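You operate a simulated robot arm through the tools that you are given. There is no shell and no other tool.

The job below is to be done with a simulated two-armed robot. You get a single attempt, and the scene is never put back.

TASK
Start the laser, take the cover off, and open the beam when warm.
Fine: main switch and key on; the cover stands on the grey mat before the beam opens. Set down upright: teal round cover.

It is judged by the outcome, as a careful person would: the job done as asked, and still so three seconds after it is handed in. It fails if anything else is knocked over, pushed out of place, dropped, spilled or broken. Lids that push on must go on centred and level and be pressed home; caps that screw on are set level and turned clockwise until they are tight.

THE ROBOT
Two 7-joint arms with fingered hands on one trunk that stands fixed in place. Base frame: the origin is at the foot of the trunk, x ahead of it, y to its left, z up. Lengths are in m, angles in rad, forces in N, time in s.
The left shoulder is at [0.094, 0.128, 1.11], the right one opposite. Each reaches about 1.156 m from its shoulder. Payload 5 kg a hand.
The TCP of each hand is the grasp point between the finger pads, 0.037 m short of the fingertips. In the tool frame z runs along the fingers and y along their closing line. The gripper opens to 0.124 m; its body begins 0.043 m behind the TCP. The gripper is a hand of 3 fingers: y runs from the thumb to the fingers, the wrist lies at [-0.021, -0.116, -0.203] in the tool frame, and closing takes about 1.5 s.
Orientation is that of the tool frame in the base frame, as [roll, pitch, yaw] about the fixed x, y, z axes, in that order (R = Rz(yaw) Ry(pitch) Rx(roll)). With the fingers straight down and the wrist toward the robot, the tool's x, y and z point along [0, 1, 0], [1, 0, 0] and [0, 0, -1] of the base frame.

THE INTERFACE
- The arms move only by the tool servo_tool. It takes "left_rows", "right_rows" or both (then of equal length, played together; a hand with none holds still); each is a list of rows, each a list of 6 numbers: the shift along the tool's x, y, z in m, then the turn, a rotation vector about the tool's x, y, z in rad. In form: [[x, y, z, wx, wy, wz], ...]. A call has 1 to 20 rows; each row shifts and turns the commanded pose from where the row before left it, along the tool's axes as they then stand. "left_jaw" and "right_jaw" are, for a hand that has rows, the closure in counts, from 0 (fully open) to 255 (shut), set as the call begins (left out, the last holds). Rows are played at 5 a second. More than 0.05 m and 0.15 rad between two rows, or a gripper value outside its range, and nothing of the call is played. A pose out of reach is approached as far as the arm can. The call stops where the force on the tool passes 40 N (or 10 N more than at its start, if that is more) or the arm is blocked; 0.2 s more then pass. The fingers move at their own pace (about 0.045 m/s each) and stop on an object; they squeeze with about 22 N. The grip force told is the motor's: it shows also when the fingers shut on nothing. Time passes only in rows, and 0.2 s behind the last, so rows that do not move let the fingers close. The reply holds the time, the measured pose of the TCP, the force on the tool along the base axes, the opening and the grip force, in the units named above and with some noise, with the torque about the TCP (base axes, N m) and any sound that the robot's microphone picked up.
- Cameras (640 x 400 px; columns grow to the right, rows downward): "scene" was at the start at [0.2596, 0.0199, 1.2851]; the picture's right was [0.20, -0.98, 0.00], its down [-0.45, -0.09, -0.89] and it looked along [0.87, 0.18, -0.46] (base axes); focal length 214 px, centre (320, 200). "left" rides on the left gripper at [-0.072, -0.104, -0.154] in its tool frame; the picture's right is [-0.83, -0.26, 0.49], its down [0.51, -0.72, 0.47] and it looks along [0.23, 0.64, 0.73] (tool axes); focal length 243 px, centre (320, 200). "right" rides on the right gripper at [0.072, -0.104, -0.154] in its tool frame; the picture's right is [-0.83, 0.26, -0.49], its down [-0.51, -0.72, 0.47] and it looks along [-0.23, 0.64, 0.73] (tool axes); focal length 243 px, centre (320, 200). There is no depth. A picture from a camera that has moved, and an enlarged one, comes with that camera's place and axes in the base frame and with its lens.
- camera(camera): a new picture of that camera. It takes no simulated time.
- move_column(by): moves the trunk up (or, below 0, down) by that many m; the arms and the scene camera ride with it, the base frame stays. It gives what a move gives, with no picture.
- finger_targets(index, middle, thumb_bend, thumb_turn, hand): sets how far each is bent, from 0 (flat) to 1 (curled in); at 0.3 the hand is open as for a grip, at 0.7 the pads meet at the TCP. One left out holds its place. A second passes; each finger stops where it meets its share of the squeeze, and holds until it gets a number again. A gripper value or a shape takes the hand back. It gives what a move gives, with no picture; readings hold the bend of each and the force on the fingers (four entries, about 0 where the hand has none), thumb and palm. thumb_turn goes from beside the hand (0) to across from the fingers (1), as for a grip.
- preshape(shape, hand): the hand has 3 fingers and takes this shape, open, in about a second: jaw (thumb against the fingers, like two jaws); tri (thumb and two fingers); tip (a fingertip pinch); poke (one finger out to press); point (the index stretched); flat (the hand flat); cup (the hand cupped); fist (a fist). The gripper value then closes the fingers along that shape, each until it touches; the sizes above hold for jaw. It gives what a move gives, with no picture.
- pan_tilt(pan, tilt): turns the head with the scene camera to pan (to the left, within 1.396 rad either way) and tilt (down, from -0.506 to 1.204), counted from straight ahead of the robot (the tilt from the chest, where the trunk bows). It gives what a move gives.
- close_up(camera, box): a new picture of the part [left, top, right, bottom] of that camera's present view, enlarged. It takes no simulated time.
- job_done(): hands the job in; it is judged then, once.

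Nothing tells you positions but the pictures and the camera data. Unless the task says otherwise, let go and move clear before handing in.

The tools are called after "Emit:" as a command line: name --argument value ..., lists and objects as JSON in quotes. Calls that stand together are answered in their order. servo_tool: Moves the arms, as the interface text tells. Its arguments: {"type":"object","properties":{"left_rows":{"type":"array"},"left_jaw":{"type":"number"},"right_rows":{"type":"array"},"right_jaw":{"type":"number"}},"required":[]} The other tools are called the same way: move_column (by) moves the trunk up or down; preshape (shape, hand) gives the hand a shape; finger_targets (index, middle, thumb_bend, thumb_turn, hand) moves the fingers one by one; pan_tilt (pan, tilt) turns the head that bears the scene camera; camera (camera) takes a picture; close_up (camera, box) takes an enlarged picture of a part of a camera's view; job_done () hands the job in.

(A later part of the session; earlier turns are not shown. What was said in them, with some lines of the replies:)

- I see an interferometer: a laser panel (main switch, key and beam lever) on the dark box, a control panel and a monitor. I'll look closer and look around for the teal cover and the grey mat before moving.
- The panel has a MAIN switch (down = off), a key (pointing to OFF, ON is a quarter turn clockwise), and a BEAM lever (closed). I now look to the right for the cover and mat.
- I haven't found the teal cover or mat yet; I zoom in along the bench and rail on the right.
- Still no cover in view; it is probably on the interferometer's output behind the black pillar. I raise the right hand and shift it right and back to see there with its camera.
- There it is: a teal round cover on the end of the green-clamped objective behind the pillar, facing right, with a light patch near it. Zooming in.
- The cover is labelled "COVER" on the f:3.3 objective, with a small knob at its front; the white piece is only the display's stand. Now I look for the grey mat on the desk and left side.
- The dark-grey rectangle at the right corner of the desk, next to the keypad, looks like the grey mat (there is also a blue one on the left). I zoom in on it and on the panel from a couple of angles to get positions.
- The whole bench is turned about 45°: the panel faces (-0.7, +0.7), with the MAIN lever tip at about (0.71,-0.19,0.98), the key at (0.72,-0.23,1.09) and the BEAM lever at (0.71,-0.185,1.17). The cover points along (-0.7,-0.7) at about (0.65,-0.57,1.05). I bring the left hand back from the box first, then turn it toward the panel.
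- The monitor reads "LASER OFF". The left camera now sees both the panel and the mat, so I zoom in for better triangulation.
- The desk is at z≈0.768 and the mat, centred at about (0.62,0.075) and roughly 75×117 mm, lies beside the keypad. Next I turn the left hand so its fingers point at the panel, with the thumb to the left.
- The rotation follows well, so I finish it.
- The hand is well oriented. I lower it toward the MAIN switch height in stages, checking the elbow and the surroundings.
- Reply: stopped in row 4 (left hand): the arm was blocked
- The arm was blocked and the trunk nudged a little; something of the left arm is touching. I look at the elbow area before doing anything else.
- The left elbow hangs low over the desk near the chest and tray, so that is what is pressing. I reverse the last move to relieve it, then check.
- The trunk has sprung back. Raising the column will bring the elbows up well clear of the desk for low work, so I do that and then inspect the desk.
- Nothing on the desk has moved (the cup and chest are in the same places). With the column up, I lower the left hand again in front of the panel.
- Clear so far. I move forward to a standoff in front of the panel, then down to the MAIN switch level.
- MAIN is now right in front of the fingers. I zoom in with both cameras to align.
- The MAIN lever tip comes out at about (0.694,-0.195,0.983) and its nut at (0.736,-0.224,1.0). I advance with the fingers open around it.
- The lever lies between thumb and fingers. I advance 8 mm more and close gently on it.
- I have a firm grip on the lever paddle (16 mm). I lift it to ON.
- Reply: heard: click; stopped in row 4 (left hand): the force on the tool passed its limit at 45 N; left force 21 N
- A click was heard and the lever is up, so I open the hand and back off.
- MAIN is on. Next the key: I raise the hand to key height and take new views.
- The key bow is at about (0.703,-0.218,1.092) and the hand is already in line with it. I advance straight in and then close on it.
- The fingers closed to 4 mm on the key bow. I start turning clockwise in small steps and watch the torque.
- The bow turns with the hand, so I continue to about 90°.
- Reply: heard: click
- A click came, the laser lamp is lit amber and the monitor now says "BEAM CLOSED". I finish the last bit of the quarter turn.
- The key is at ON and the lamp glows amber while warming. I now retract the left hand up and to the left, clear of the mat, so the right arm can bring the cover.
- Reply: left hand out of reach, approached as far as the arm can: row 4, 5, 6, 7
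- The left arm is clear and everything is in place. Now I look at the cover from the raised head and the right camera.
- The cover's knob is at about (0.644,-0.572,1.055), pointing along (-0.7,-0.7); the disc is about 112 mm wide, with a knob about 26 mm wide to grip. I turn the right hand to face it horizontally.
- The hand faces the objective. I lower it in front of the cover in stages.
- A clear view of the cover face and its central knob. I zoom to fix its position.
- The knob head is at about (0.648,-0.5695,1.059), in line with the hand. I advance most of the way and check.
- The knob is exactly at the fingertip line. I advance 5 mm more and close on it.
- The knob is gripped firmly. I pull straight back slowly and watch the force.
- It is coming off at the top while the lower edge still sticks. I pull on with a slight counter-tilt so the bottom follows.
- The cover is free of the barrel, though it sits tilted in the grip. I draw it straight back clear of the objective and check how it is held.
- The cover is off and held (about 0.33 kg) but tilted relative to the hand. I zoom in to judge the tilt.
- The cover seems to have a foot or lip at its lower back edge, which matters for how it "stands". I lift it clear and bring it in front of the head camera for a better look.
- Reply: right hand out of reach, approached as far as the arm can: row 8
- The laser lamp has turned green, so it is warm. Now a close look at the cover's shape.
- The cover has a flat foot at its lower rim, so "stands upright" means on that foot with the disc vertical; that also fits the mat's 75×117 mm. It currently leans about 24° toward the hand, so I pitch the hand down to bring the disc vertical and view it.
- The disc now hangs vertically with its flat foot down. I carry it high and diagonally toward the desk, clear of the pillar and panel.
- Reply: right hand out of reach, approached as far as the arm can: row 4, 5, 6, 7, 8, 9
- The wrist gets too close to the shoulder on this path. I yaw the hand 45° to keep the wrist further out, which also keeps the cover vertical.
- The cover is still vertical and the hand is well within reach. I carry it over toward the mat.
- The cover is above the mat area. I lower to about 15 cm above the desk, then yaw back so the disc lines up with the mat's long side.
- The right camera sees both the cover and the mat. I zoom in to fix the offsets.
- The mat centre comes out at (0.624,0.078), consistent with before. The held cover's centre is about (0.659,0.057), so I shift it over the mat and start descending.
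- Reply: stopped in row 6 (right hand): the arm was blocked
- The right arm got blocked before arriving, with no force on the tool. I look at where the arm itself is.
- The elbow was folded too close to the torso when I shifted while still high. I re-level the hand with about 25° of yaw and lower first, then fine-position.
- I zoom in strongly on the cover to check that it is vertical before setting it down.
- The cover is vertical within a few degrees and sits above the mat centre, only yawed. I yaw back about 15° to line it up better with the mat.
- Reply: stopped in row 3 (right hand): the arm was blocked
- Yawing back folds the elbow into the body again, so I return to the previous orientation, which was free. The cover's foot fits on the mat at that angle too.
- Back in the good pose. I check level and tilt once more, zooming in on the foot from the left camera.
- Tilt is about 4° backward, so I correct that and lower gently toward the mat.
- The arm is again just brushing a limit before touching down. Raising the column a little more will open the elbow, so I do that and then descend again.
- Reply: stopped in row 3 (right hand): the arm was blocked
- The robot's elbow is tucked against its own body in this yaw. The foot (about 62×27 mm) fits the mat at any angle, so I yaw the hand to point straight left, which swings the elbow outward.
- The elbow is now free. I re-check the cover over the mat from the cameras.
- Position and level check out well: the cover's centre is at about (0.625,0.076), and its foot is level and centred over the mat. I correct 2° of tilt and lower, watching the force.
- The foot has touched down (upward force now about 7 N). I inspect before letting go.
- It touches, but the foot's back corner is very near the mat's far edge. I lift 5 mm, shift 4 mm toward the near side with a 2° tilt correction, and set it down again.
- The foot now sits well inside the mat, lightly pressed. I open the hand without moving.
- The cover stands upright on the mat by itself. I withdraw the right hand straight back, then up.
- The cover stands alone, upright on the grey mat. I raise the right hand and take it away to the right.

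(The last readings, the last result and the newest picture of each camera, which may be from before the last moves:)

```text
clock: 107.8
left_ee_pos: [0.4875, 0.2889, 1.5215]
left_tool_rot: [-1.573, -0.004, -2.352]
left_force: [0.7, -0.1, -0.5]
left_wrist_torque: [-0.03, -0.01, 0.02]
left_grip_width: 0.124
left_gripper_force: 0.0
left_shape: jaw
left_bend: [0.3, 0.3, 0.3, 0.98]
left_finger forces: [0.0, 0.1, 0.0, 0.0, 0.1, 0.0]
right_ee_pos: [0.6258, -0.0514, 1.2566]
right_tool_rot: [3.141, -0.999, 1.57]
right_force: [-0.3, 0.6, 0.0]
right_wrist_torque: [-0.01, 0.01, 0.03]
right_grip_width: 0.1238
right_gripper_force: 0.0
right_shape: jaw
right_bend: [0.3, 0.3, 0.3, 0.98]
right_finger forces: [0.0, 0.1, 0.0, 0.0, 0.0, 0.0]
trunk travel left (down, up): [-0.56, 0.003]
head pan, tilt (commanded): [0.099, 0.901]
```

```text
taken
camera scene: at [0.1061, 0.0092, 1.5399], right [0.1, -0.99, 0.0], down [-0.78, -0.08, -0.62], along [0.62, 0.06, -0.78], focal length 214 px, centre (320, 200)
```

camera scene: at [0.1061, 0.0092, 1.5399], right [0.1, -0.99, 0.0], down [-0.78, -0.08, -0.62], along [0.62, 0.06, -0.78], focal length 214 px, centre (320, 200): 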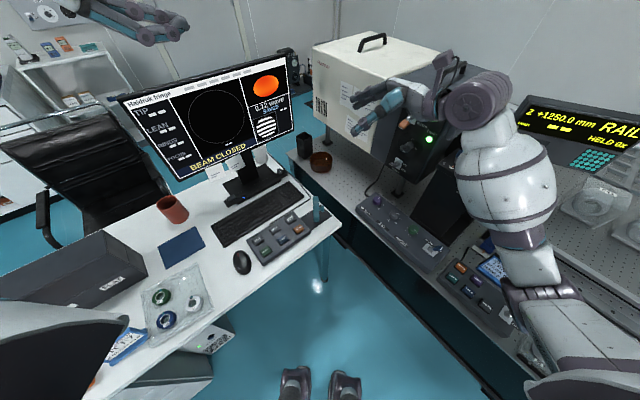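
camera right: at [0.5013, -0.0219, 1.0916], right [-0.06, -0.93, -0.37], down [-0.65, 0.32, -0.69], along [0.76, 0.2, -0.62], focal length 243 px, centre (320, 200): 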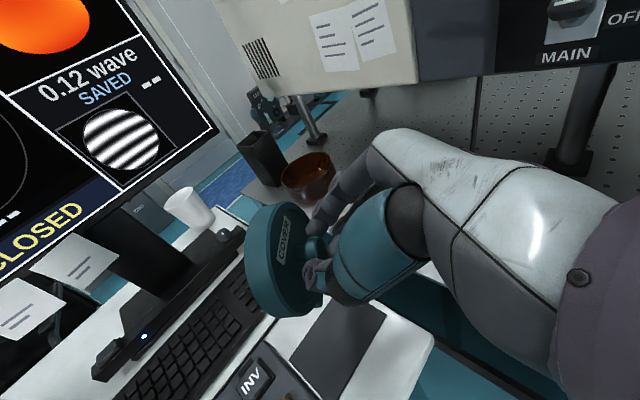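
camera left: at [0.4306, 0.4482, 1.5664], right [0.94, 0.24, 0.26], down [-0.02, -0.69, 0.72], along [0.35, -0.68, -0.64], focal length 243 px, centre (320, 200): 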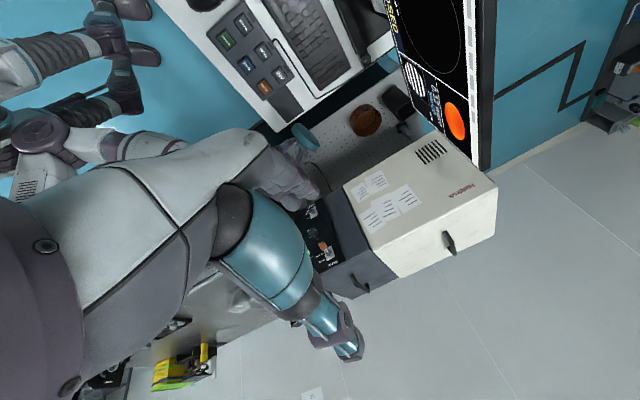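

Emit:
servo_tool --right_rows '[[0.0315, 0, -0.0203, 0, 0, 0], [0.0315, 0, -0.0203, 0, 0, 0], [0.0315, 0, -0.0203, 0, 0, 0], [-0.022, -0.008, -0.035, 0, 0, 0], [-0.022, -0.008, -0.035, 0, 0, 0], [-0.022, -0.008, -0.035, 0, 0, 0], [-0.022, -0.008, -0.035, 0, 0, 0], [-0.022, -0.008, -0.035, 0, 0, 0], [-0.022, -0.008, -0.035, 0, 0, 0], [-0.022, -0.008, -0.035, 0, 0, 0], [-0.022, -0.008, -0.035, 0, 0, 0], [-0.022, -0.008, -0.035, 0, 0, 0], [-0.022, -0.008, -0.035, 0, 0, 0]]'

Emit:
pan_tilt --pan -0.1 --tilt 0.8

Emit:
camera --camera "scene"

```text
clock: 110.7
left_ee_pos: [0.4866, 0.2861, 1.5226]
left_tool_rot: [-1.572, -0.001, -2.353]
left_force: [-0.1, -0.1, 1.4]
left_wrist_torque: [0.05, -0.01, 0.06]
left_grip_width: 0.124
left_gripper_force: 0.0
left_shape: jaw
left_bend: [0.3, 0.3, 0.3, 0.98]
left_finger forces: [0.0, 0.0, 0.0, 0.1, 0.0, 0.1]
right_ee_pos: [0.5433, -0.4687, 1.374]
right_tool_rot: [3.141, -0.999, 1.574]
right_force: [0.6, 0.4, 0.3]
right_wrist_torque: [0.02, -0.02, 0.0]
right_grip_width: 0.1238
right_gripper_force: 0.1
right_shape: jaw
right_bend: [0.3, 0.3, 0.3, 0.97]
right_finger forces: [0.0, 0.0, 0.0, 0.0, 0.0, 0.1]
trunk travel left (down, up): [-0.56, 0.003]
head pan, tilt (commanded): [0.099, 0.901]
```

```text
clock: 111.4
left_ee_pos: [0.4879, 0.2884, 1.5222]
left_tool_rot: [-1.574, -0.005, -2.353]
left_force: [0.1, -0.8, 0.7]
left_wrist_torque: [-0.01, 0.01, 0.01]
left_grip_width: 0.1239
left_gripper_force: 0.0
left_shape: jaw
left_bend: [0.3, 0.3, 0.3, 0.98]
left_finger forces: [0.0, 0.0, 0.1, 0.1, 0.1, 0.0]
right_ee_pos: [0.5446, -0.4662, 1.375]
right_tool_rot: [-3.14, -1.0, 1.569]
right_force: [-0.4, -0.2, 0.0]
right_wrist_torque: [-0.02, 0.03, -0.03]
right_grip_width: 0.1235
right_gripper_force: 0.0
right_shape: jaw
right_bend: [0.3, 0.3, 0.3, 0.97]
right_finger forces: [0.1, 0.1, 0.1, 0.0, 0.0, 0.1]
trunk travel left (down, up): [-0.56, 0.003]
head pan, tilt (commanded): [-0.099, 0.799]
```

```text
taken
camera scene: at [0.1113, -0.0067, 1.5477], right [-0.1, -1.0, 0.0], down [-0.71, 0.07, -0.7], along [0.69, -0.07, -0.72], focal length 214 px, centre (320, 200)
```

scene: 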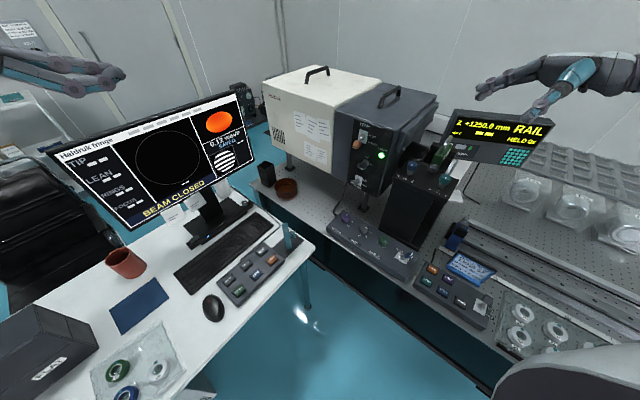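

Right hand is clear, the lamp is green and the cover is on the mat. Now the left hand: I roll it back to the thumb-left pose used for MAIN, then go to the BEAM lever.

Emit:
servo_tool --left_rows '[[0, 0, 0, 0, 0, -0.131], [0, 0, 0, 0, 0, -0.131], [0, 0, 0, 0, 0, -0.131], [0, 0, 0, 0, 0, -0.131], [0, 0, 0, 0, 0, -0.131], [0, 0, 0, 0, 0, -0.131], [0, 0, 0, 0, 0, -0.131], [0, 0, 0, 0, 0, -0.131], [0, 0, 0, 0, 0, -0.131], [0, 0, 0, 0, 0, -0.131], [0, 0, 0, 0, 0, -0.131], [0, 0, 0, 0, 0, -0.131]]'

Emit:
camera --camera "scene"

```text
clock: 114.0
left_ee_pos: [0.4877, 0.2881, 1.5221]
left_tool_rot: [1.622, -1.563, 0.736]
left_force: [-0.3, -0.5, 0.5]
left_wrist_torque: [-0.03, 0.0, 0.03]
left_grip_width: 0.1241
left_gripper_force: 0.0
left_shape: jaw
left_bend: [0.3, 0.3, 0.3, 0.98]
left_finger forces: [0.0, 0.1, 0.0, 0.1, 0.0, 0.0]
right_ee_pos: [0.5446, -0.4667, 1.3739]
right_tool_rot: [-3.14, -1.0, 1.569]
right_force: [0.5, -0.1, 0.6]
right_wrist_torque: [0.0, 0.01, 0.01]
right_grip_width: 0.1236
right_gripper_force: 0.1
right_shape: jaw
right_bend: [0.3, 0.3, 0.3, 0.97]
right_finger forces: [0.0, 0.0, 0.1, 0.0, 0.1, 0.1]
trunk travel left (down, up): [-0.56, 0.003]
head pan, tilt (commanded): [-0.099, 0.799]
```

```text
taken
camera scene: at [0.1119, -0.0068, 1.5477], right [-0.1, -1.0, 0.0], down [-0.71, 0.07, -0.7], along [0.69, -0.07, -0.72], focal length 214 px, centre (320, 200)
```

scene: 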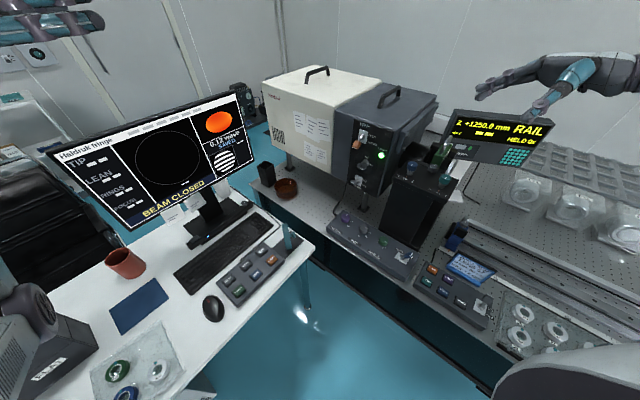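

Emit:
servo_tool --left_rows '[[0, 0.0196, 0.0399, 0, 0, 0], [0, 0.0196, 0.0399, 0, 0, 0], [0, 0.0196, 0.0399, 0, 0, 0], [0, 0.0196, 0.0399, 0, 0, 0], [0, 0.0196, 0.0399, 0, 0, 0], [0, 0.0196, 0.0399, 0, 0, 0], [0, 0.0196, 0.0399, 0, 0, 0], [0, 0.0196, 0.0399, 0, 0, 0], [0, 0.0196, 0.0399, 0, 0, 0]]'

Emit:
camera --camera "scene"

```text
clock: 116.0
left_ee_pos: [0.6179, -0.0942, 1.5204]
left_tool_rot: [1.44, -1.569, 0.92]
left_force: [-0.1, -0.2, 0.4]
left_wrist_torque: [-0.03, 0.0, 0.0]
left_grip_width: 0.124
left_gripper_force: 0.1
left_shape: jaw
left_bend: [0.3, 0.3, 0.3, 0.98]
left_finger forces: [0.1, 0.0, 0.0, 0.0, 0.0, 0.0]
right_ee_pos: [0.5446, -0.4674, 1.3738]
right_tool_rot: [3.141, -1.002, 1.57]
right_force: [0.7, 0.2, -1.5]
right_wrist_torque: [0.02, -0.01, 0.0]
right_grip_width: 0.1234
right_gripper_force: 0.2
right_shape: jaw
right_bend: [0.3, 0.3, 0.3, 0.97]
right_finger forces: [0.0, 0.0, 0.0, 0.0, 0.0, 0.0]
trunk travel left (down, up): [-0.56, 0.003]
head pan, tilt (commanded): [-0.099, 0.799]
```

```text
taken
camera scene: at [0.1121, -0.009, 1.5477], right [-0.1, -1.0, 0.0], down [-0.71, 0.07, -0.7], along [0.69, -0.07, -0.72], focal length 214 px, centre (320, 200)
```

scene: 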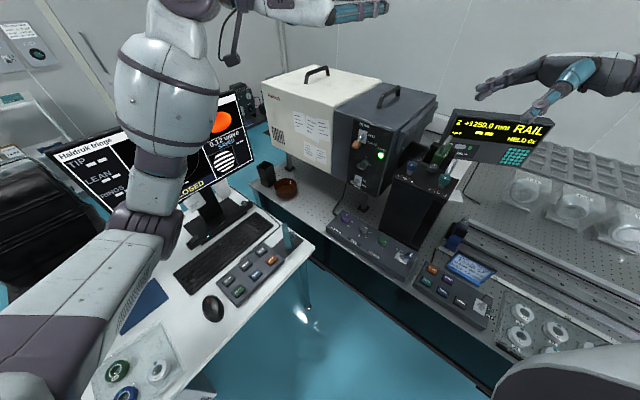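

Emit:
servo_tool --left_rows '[[-0.038, 0, 0, 0, 0, 0], [-0.038, 0, 0, 0, 0, 0], [-0.038, 0, 0, 0, 0, 0], [-0.038, 0, 0, 0, 0, 0], [-0.038, 0, 0, 0, 0, 0], [-0.038, 0, 0, 0, 0, 0], [-0.038, 0, 0, 0, 0, 0], [-0.038, 0, 0, 0, 0, 0], [-0.035, 0, 0, 0, 0, 0]]'

Emit:
camera --camera "scene"

Emit:
close_up --camera "scene" --box '[300, 90, 420, 190]'

Emit:
close_up --camera "left" --box '[230, 180, 450, 380]'

```text
clock: 118.0
left_ee_pos: [0.6152, -0.0915, 1.1821]
left_tool_rot: [2.222, -1.564, 0.136]
left_force: [1.0, -0.8, -0.2]
left_wrist_torque: [0.0, 0.01, 0.0]
left_grip_width: 0.1237
left_gripper_force: 0.0
left_shape: jaw
left_bend: [0.3, 0.3, 0.3, 0.98]
left_finger forces: [0.0, 0.0, 0.1, 0.0, 0.0, 0.1]
right_ee_pos: [0.5453, -0.4666, 1.3741]
right_tool_rot: [3.141, -0.999, 1.571]
right_force: [-0.6, 0.0, 0.1]
right_wrist_torque: [0.0, -0.01, 0.02]
right_grip_width: 0.1237
right_gripper_force: 0.1
right_shape: jaw
right_bend: [0.3, 0.3, 0.3, 0.97]
right_finger forces: [0.0, 0.1, 0.0, 0.0, 0.0, 0.1]
trunk travel left (down, up): [-0.56, 0.003]
head pan, tilt (commanded): [-0.099, 0.799]
```

```text
taken
camera scene: at [0.1113, -0.0065, 1.5477], right [-0.1, -1.0, 0.0], down [-0.71, 0.07, -0.7], along [0.69, -0.07, -0.72], focal length 214 px, centre (320, 200)
```

scene: 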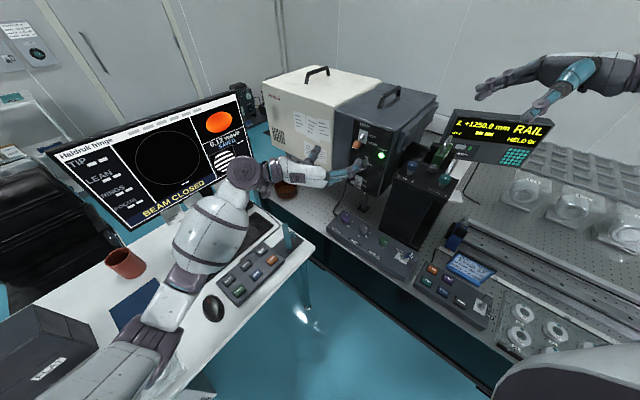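

```text
4.00 times, centred on (360, 140) of scene
camera zoom: at [0.1113, -0.0065, 1.5477], right [-0.1, -1.0, 0.0], down [-0.71, 0.07, -0.7], along [0.69, -0.07, -0.72], focal length 858 px, centre (160, 440)
```

zoom: 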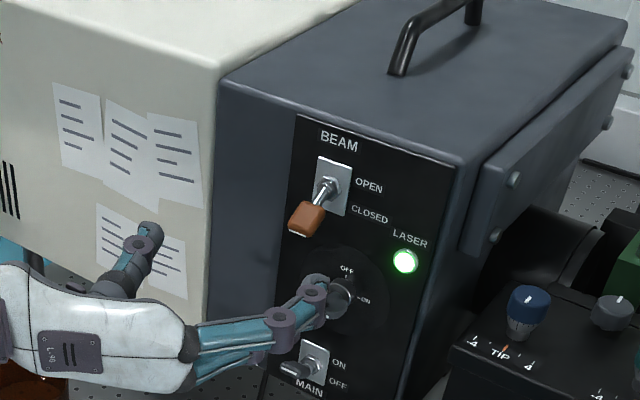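

```text
2.00 times, centred on (340, 280) of left
camera zoom: at [0.5795, 0.0911, 1.1106], right [0.53, -0.16, -0.83], down [0.84, 0.18, 0.5], along [0.07, -0.97, 0.23], focal length 485 px, centre (280, 40)
```

zoom: 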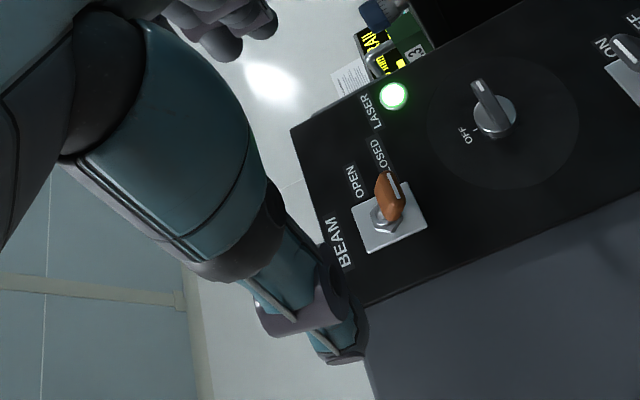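

The BEAM lever tip is at about (0.699,-0.178,1.167). I line up and advance around it.

Emit:
servo_tool --left_rows '[[-0.007, 0, 0.02, 0, 0, 0], [-0.007, 0, 0.03, 0, 0, 0], [0, 0, 0.03, 0, 0, 0], [0, 0, 0.027, 0, 0, 0], [0, 0, 0, 0, 0, 0]]'

Emit:
close_up --camera "left" --box '[230, 180, 450, 380]'

Emit:
close_up --camera "scene" --box '[300, 90, 420, 190]'

```text
clock: 119.2
left_ee_pos: [0.6919, -0.1679, 1.1693]
left_tool_rot: [2.01, -1.567, 0.349]
left_force: [-0.3, 0.3, 0.1]
left_wrist_torque: [0.01, 0.0, -0.01]
left_grip_width: 0.1241
left_gripper_force: 0.0
left_shape: jaw
left_bend: [0.3, 0.3, 0.3, 0.98]
left_finger forces: [0.1, 0.1, 0.1, 0.1, 0.0, 0.0]
right_ee_pos: [0.5444, -0.4658, 1.3748]
right_tool_rot: [3.14, -0.998, 1.573]
right_force: [0.1, 0.3, -1.0]
right_wrist_torque: [0.01, -0.01, -0.02]
right_grip_width: 0.1237
right_gripper_force: 0.0
right_shape: jaw
right_bend: [0.3, 0.3, 0.3, 0.97]
right_finger forces: [0.0, 0.0, 0.1, 0.1, 0.1, 0.1]
trunk travel left (down, up): [-0.56, 0.003]
head pan, tilt (commanded): [-0.099, 0.799]
```

```text
2.00 times, centred on (340, 280) of left
camera zoom: at [0.6568, 0.0149, 1.097], right [0.53, -0.16, -0.83], down [0.85, 0.18, 0.5], along [0.07, -0.97, 0.23], focal length 485 px, centre (280, 40)
```

zoom: 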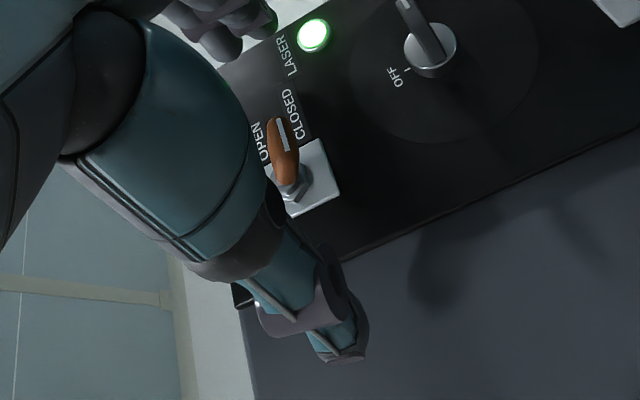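

```text
4.00 times, centred on (360, 140) of scene
camera zoom: at [0.111, -0.006, 1.5478], right [-0.1, -1.0, 0.0], down [-0.71, 0.07, -0.7], along [0.69, -0.07, -0.72], focal length 858 px, centre (160, 440)
```

zoom: 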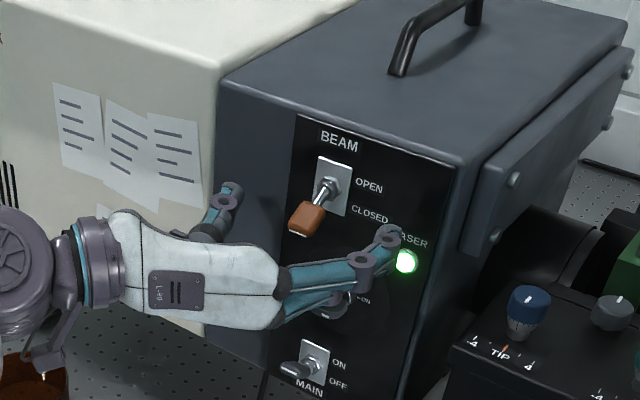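

Emit:
servo_tool --left_rows '[[0, 0, 0.01, 0, 0, 0], [0, 0, 0, 0, 0, 0]]'

Emit:
servo_tool --left_rows '[[0, 0, 0, 0, 0, 0], [0, 0, 0, 0, 0, 0], [0, 0, 0, 0, 0, 0], [0, 0, 0, 0, 0, 0], [0, 0, 0, 0, 0, 0], [0, 0, 0, 0, 0, 0], [0, 0, 0, 0, 0, 0], [0, 0, 0, 0, 0, 0], [0, 0, 0, 0, 0, 0]]' --left_jaw 255

Emit:
close_up --camera "scene" --box '[300, 90, 420, 190]'

Emit:
close_up --camera "scene" --box '[200, 170, 360, 310]'

```text
clock: 119.8
left_ee_pos: [0.7, -0.1736, 1.1699]
left_tool_rot: [2.041, -1.564, 0.316]
left_force: [0.1, -0.4, 0.4]
left_wrist_torque: [-0.01, 0.05, -0.02]
left_grip_width: 0.1241
left_gripper_force: 0.0
left_shape: jaw
left_bend: [0.3, 0.3, 0.3, 0.98]
left_finger forces: [0.0, 0.0, 0.0, 0.0, 0.0, 0.0]
right_ee_pos: [0.5432, -0.4665, 1.3756]
right_tool_rot: [3.14, -0.999, 1.571]
right_force: [-0.6, 0.4, -0.1]
right_wrist_torque: [0.01, -0.02, 0.01]
right_grip_width: 0.1236
right_gripper_force: 0.0
right_shape: jaw
right_bend: [0.3, 0.3, 0.3, 0.97]
right_finger forces: [0.0, 0.0, 0.1, 0.1, 0.0, 0.1]
trunk travel left (down, up): [-0.56, 0.003]
head pan, tilt (commanded): [-0.099, 0.799]
```

```text
clock: 121.8
left_ee_pos: [0.7007, -0.1731, 1.1685]
left_tool_rot: [1.777, -1.565, 0.583]
left_force: [2.7, 2.0, 1.0]
left_wrist_torque: [0.04, -0.08, 0.19]
left_grip_width: 0.0168
left_gripper_force: 22.2
left_shape: jaw
left_bend: [0.72, 0.61, 0.74, 1.0]
left_finger forces: [8.9, 8.2, 0.0, 0.0, 19.7, 0.1]
right_ee_pos: [0.5433, -0.4659, 1.3751]
right_tool_rot: [3.141, -0.999, 1.572]
right_force: [-0.1, 0.6, 0.9]
right_wrist_torque: [0.05, -0.01, 0.0]
right_grip_width: 0.1237
right_gripper_force: 0.0
right_shape: jaw
right_bend: [0.3, 0.3, 0.3, 0.97]
right_finger forces: [0.0, 0.1, 0.1, 0.0, 0.0, 0.0]
trunk travel left (down, up): [-0.56, 0.003]
head pan, tilt (commanded): [-0.099, 0.799]
```

```text
4.00 times, centred on (360, 140) of scene
camera zoom: at [0.1117, -0.0065, 1.5477], right [-0.1, -1.0, 0.0], down [-0.71, 0.07, -0.7], along [0.69, -0.07, -0.72], focal length 858 px, centre (160, 440)
```

zoom: 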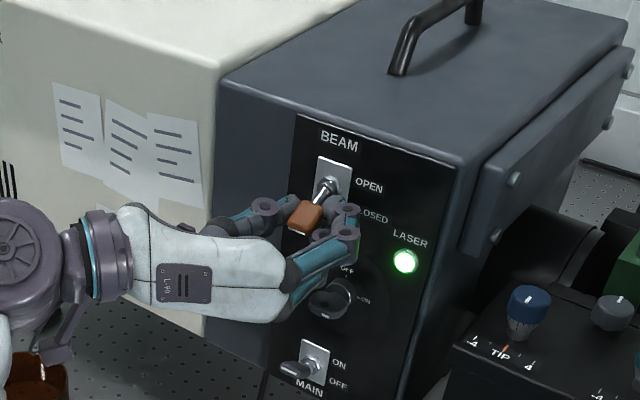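

```text
2.86 times, centred on (280, 240) of scene
camera zoom: at [0.1117, -0.0065, 1.5477], right [-0.1, -1.0, 0.0], down [-0.71, 0.07, -0.7], along [0.69, -0.07, -0.72], focal length 613 px, centre (434, 86)
```

zoom: 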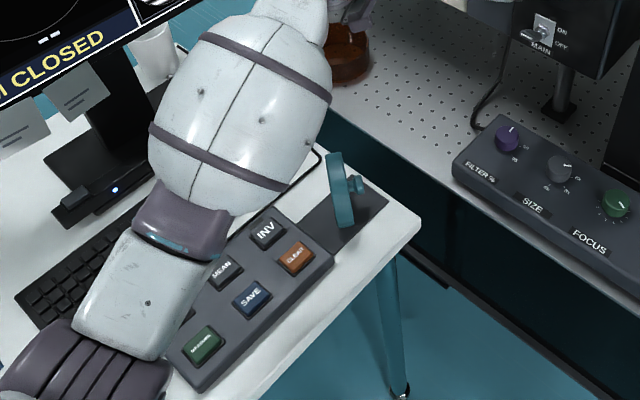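

The lever is gripped and the cover still stands on the mat with the lamp green. I lift the lever to OPEN.

Emit:
servo_tool --left_rows '[[0.01, 0, -0.002, 0, 0, 0], [0.01, 0, -0.001, 0, 0, 0], [0.009, 0, 0.001, 0, 0, 0], [0.004, 0, 0.001, 0, 0, 0]]'

Emit:
close_up --camera "scene" --box '[300, 90, 420, 190]'

Emit:
camera --camera "scene"

```text
clock: 122.8
left_ee_pos: [0.7029, -0.1717, 1.1919]
left_tool_rot: [2.51, -1.552, -0.152]
left_force: [-0.9, 15.8, -37.4]
left_wrist_torque: [1.13, 0.75, 0.39]
left_grip_width: 0.0164
left_gripper_force: 21.5
left_shape: jaw
left_bend: [0.73, 0.63, 0.76, 1.0]
left_finger forces: [41.0, 7.7, 0.0, 0.0, 19.4, 0.0]
right_ee_pos: [0.5499, -0.4654, 1.3719]
right_tool_rot: [-3.126, -0.999, 1.558]
right_force: [-0.7, -0.4, 0.8]
right_wrist_torque: [-0.01, -0.01, 0.0]
right_grip_width: 0.1235
right_gripper_force: 0.0
right_shape: jaw
right_bend: [0.3, 0.3, 0.3, 0.97]
right_finger forces: [0.1, 0.0, 0.0, 0.1, 0.1, 0.0]
trunk travel left (down, up): [-0.56, 0.003]
head pan, tilt (commanded): [-0.099, 0.799]
heard: click
```

```text
4.00 times, centred on (360, 140) of scene
camera zoom: at [0.1171, -0.0049, 1.5466], right [-0.1, -1.0, 0.0], down [-0.72, 0.07, -0.7], along [0.69, -0.07, -0.72], focal length 858 px, centre (160, 440)
```

zoom: 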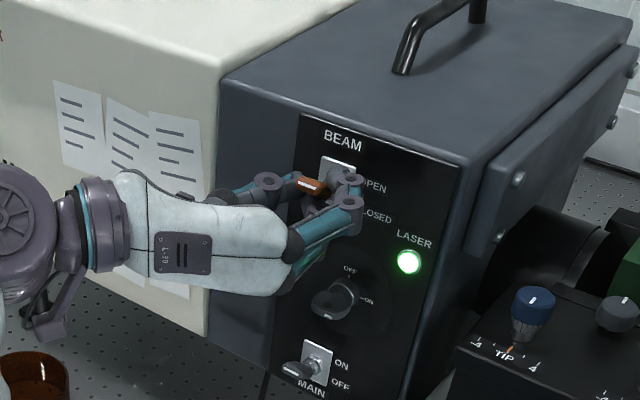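

```text
taken
camera scene: at [0.1171, -0.0049, 1.5466], right [-0.1, -1.0, 0.0], down [-0.72, 0.07, -0.7], along [0.69, -0.07, -0.72], focal length 214 px, centre (320, 200)
```

scene: 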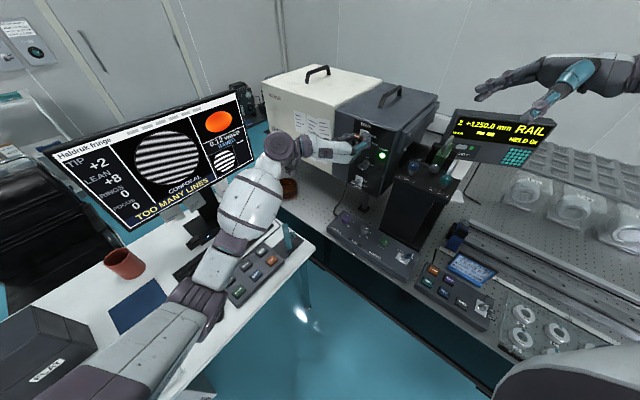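

A click, and the monitor now shows fringes, so the beam is open. I relax the lift, open the hand and back straight off.

Emit:
servo_tool --left_rows '[[-0.007, 0, 0, 0, 0, 0], [0, 0, 0, 0, 0, 0]]'

Emit:
servo_tool --left_rows '[[0, 0, 0, 0, 0, 0], [0, 0, 0, 0, 0, 0], [0, 0, 0, 0, 0, 0], [0, 0, 0, 0, 0, 0], [0, 0, 0, 0, 0, 0], [0, 0, 0, 0, 0, 0], [0, 0, 0, 0, 0, 0]]' --left_jaw 0

Emit:
servo_tool --left_rows '[[0, 0, -0.03, 0, 0, 0], [0, 0, -0.03, 0, 0, 0], [0, 0, -0.03, 0, 0, 0], [0, 0, -0.03, 0, 0, 0]]'

Emit:
close_up --camera "scene" --box '[300, 90, 420, 190]'

Emit:
camera --camera "scene"

```text
clock: 123.4
left_ee_pos: [0.7019, -0.1716, 1.1916]
left_tool_rot: [2.135, -1.563, 0.225]
left_force: [5.8, 15.4, -27.8]
left_wrist_torque: [0.83, 0.56, 0.52]
left_grip_width: 0.0163
left_gripper_force: 22.2
left_shape: jaw
left_bend: [0.73, 0.63, 0.76, 1.0]
left_finger forces: [34.1, 8.7, 0.1, 0.0, 21.0, 0.0]
right_ee_pos: [0.5484, -0.4656, 1.3739]
right_tool_rot: [-3.132, -0.999, 1.564]
right_force: [0.8, 1.0, -0.2]
right_wrist_torque: [-0.01, -0.01, 0.0]
right_grip_width: 0.1241
right_gripper_force: 0.0
right_shape: jaw
right_bend: [0.3, 0.3, 0.3, 0.97]
right_finger forces: [0.1, 0.0, 0.0, 0.0, 0.1, 0.0]
trunk travel left (down, up): [-0.56, 0.003]
head pan, tilt (commanded): [-0.099, 0.799]
```

```text
clock: 125.0
left_ee_pos: [0.6978, -0.1731, 1.1941]
left_tool_rot: [1.976, -1.565, 0.384]
left_force: [-0.5, -0.3, -1.1]
left_wrist_torque: [0.03, -0.04, -0.02]
left_grip_width: 0.1236
left_gripper_force: 0.1
left_shape: jaw
left_bend: [0.3, 0.3, 0.3, 0.98]
left_finger forces: [0.0, 0.1, 0.0, 0.0, 0.1, 0.0]
right_ee_pos: [0.5437, -0.4667, 1.3752]
right_tool_rot: [3.142, -1.0, 1.572]
right_force: [-0.4, 0.7, 0.5]
right_wrist_torque: [0.02, 0.02, 0.0]
right_grip_width: 0.1237
right_gripper_force: 0.0
right_shape: jaw
right_bend: [0.3, 0.3, 0.3, 0.97]
right_finger forces: [0.0, 0.0, 0.0, 0.0, 0.0, 0.0]
trunk travel left (down, up): [-0.56, 0.003]
head pan, tilt (commanded): [-0.099, 0.799]
```

```text
clock: 126.0
left_ee_pos: [0.6112, -0.088, 1.1963]
left_tool_rot: [1.484, -1.566, 0.874]
left_force: [-0.6, 0.9, 0.0]
left_wrist_torque: [0.0, -0.01, 0.01]
left_grip_width: 0.1236
left_gripper_force: 0.1
left_shape: jaw
left_bend: [0.3, 0.3, 0.3, 0.98]
left_finger forces: [0.1, 0.0, 0.0, 0.1, 0.0, 0.0]
right_ee_pos: [0.5435, -0.4643, 1.3764]
right_tool_rot: [3.139, -0.998, 1.574]
right_force: [-0.2, 0.4, 0.5]
right_wrist_torque: [0.0, 0.02, -0.05]
right_grip_width: 0.1236
right_gripper_force: 0.1
right_shape: jaw
right_bend: [0.3, 0.3, 0.3, 0.97]
right_finger forces: [0.0, 0.0, 0.0, 0.0, 0.1, 0.0]
trunk travel left (down, up): [-0.56, 0.003]
head pan, tilt (commanded): [-0.099, 0.799]
```

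```text
4.00 times, centred on (360, 140) of scene
camera zoom: at [0.1101, -0.005, 1.5479], right [-0.1, -1.0, 0.0], down [-0.71, 0.07, -0.7], along [0.69, -0.07, -0.72], focal length 858 px, centre (160, 440)
```

zoom: 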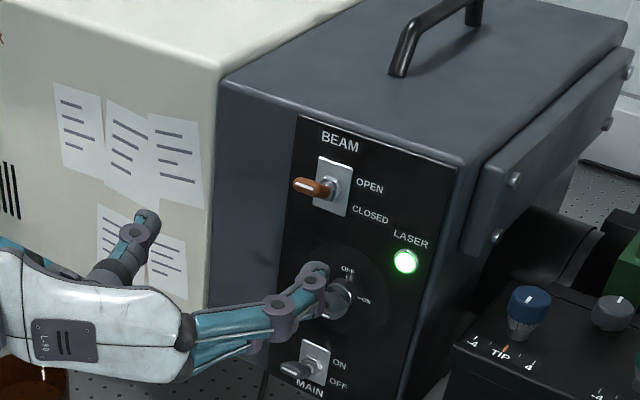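

```text
taken
camera scene: at [0.1101, -0.005, 1.5479], right [-0.1, -1.0, 0.0], down [-0.71, 0.07, -0.7], along [0.69, -0.07, -0.72], focal length 214 px, centre (320, 200)
```

scene: 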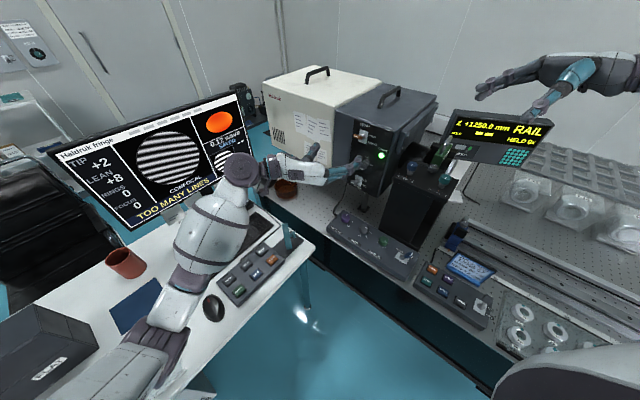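

BEAM is open, MAIN and key are on, and the lamp is green. I raise the left hand clear and make a final check.

Emit:
servo_tool --left_rows '[[0.0, 0, -0.02, 0, 0, 0], [0.038, 0, 0, 0, 0, 0], [0.038, 0, 0, 0, 0, 0], [0.038, 0, 0, 0, 0, 0], [0.038, 0, 0, 0, 0, 0], [0.038, 0, 0, 0, 0, 0], [0.038, 0, 0, 0, 0, 0], [0.038, 0, 0, 0, 0, 0]]'

Emit:
camera --camera "scene"

Emit:
close_up --camera "scene" --box '[310, 90, 430, 210]'

Emit:
close_up --camera "scene" --box '[240, 190, 340, 280]'

Emit:
camera --camera "right"

```text
clock: 127.8
left_ee_pos: [0.5987, -0.0724, 1.4624]
left_tool_rot: [2.193, -1.566, 0.167]
left_force: [-0.9, -0.4, -0.8]
left_wrist_torque: [0.01, 0.03, 0.01]
left_grip_width: 0.1241
left_gripper_force: 0.1
left_shape: jaw
left_bend: [0.3, 0.3, 0.3, 0.98]
left_finger forces: [0.0, 0.0, 0.0, 0.0, 0.0, 0.0]
right_ee_pos: [0.5441, -0.4675, 1.3746]
right_tool_rot: [-3.14, -0.998, 1.57]
right_force: [-0.6, 0.1, 0.0]
right_wrist_torque: [-0.05, 0.0, -0.01]
right_grip_width: 0.1236
right_gripper_force: 0.0
right_shape: jaw
right_bend: [0.3, 0.3, 0.3, 0.97]
right_finger forces: [0.0, 0.0, 0.0, 0.1, 0.0, 0.1]
trunk travel left (down, up): [-0.56, 0.003]
head pan, tilt (commanded): [-0.099, 0.799]
```

```text
taken
camera scene: at [0.1108, -0.0073, 1.5479], right [-0.1, -1.0, 0.0], down [-0.71, 0.07, -0.7], along [0.69, -0.07, -0.72], focal length 214 px, centre (320, 200)
```

scene: 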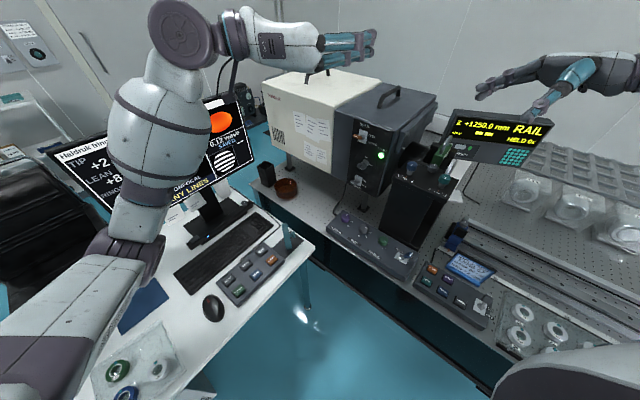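

```text
3.33 times, centred on (370, 150) of scene
camera zoom: at [0.1108, -0.0073, 1.5479], right [-0.1, -1.0, 0.0], down [-0.71, 0.07, -0.7], along [0.69, -0.07, -0.72], focal length 715 px, centre (153, 367)
```

zoom: 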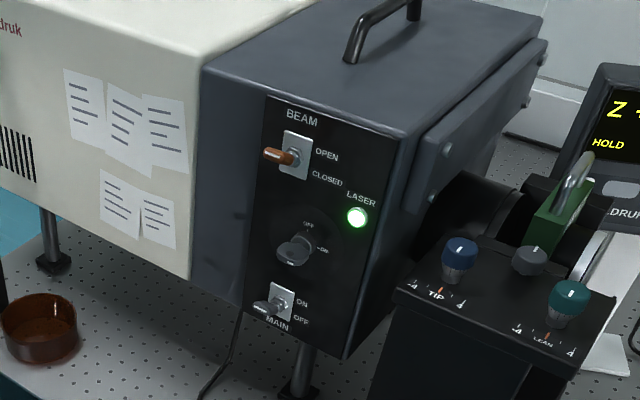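

```text
4.44 times, centred on (290, 235) of scene
camera zoom: at [0.1108, -0.0073, 1.5479], right [-0.1, -1.0, 0.0], down [-0.71, 0.07, -0.7], along [0.69, -0.07, -0.72], focal length 953 px, centre (453, 44)
```

zoom: 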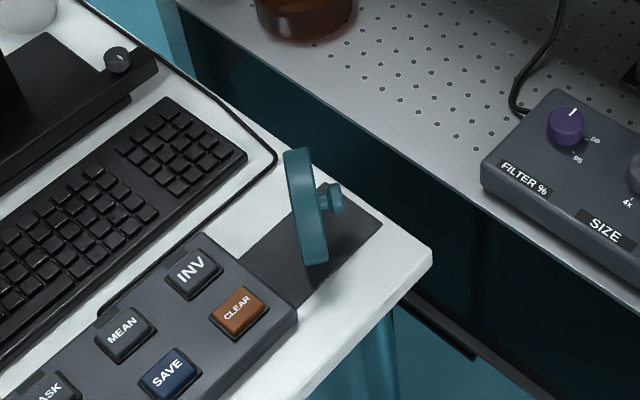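

```text
taken
camera right: at [0.4402, -0.5562, 1.5188], right [0.26, -0.86, -0.43], down [-0.72, 0.12, -0.68], along [0.64, 0.49, -0.59], focal length 243 px, centre (320, 200)
```

right: 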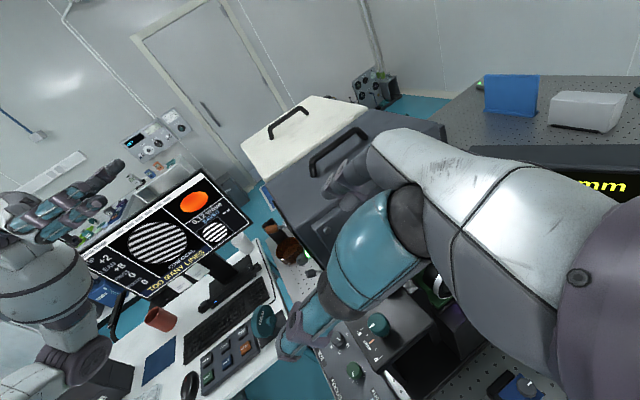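

Everything is as asked: MAIN and key on, lamp green, BEAM open with fringes on the monitor. The cover stands upright on the grey mat and both hands are clear. I hand the job in.

Emit:
job_done

```text
The job is handed in.
```

The laser is running with the beam open, and the teal cover stands upright on the grey mat.

- **Laser:** the main switch and key are both on. The lamp went from amber to green before I opened the beam.
- **Cover:** I pulled it off the objective by its knob and stood it on its flat foot on the mat, before opening the beam. It sits at an angle to the mat's long edge, because lining it up folded the right elbow against the robot's body.
- **Beam:** the lever is up at OPEN. The monitor now shows fringes with the message "TOO MANY LINES". I left the tip and lean settings alone, as that wasn't part of the job.

The left elbow touched something over the desk early on, and the arm stopped. I backed off, and the cup and chest I checked afterwards had not moved. The right arm also blocked a few times on the way to the mat, most likely against the robot itself. In the last pictures nothing was knocked over or out of place, and both hands were open and clear.
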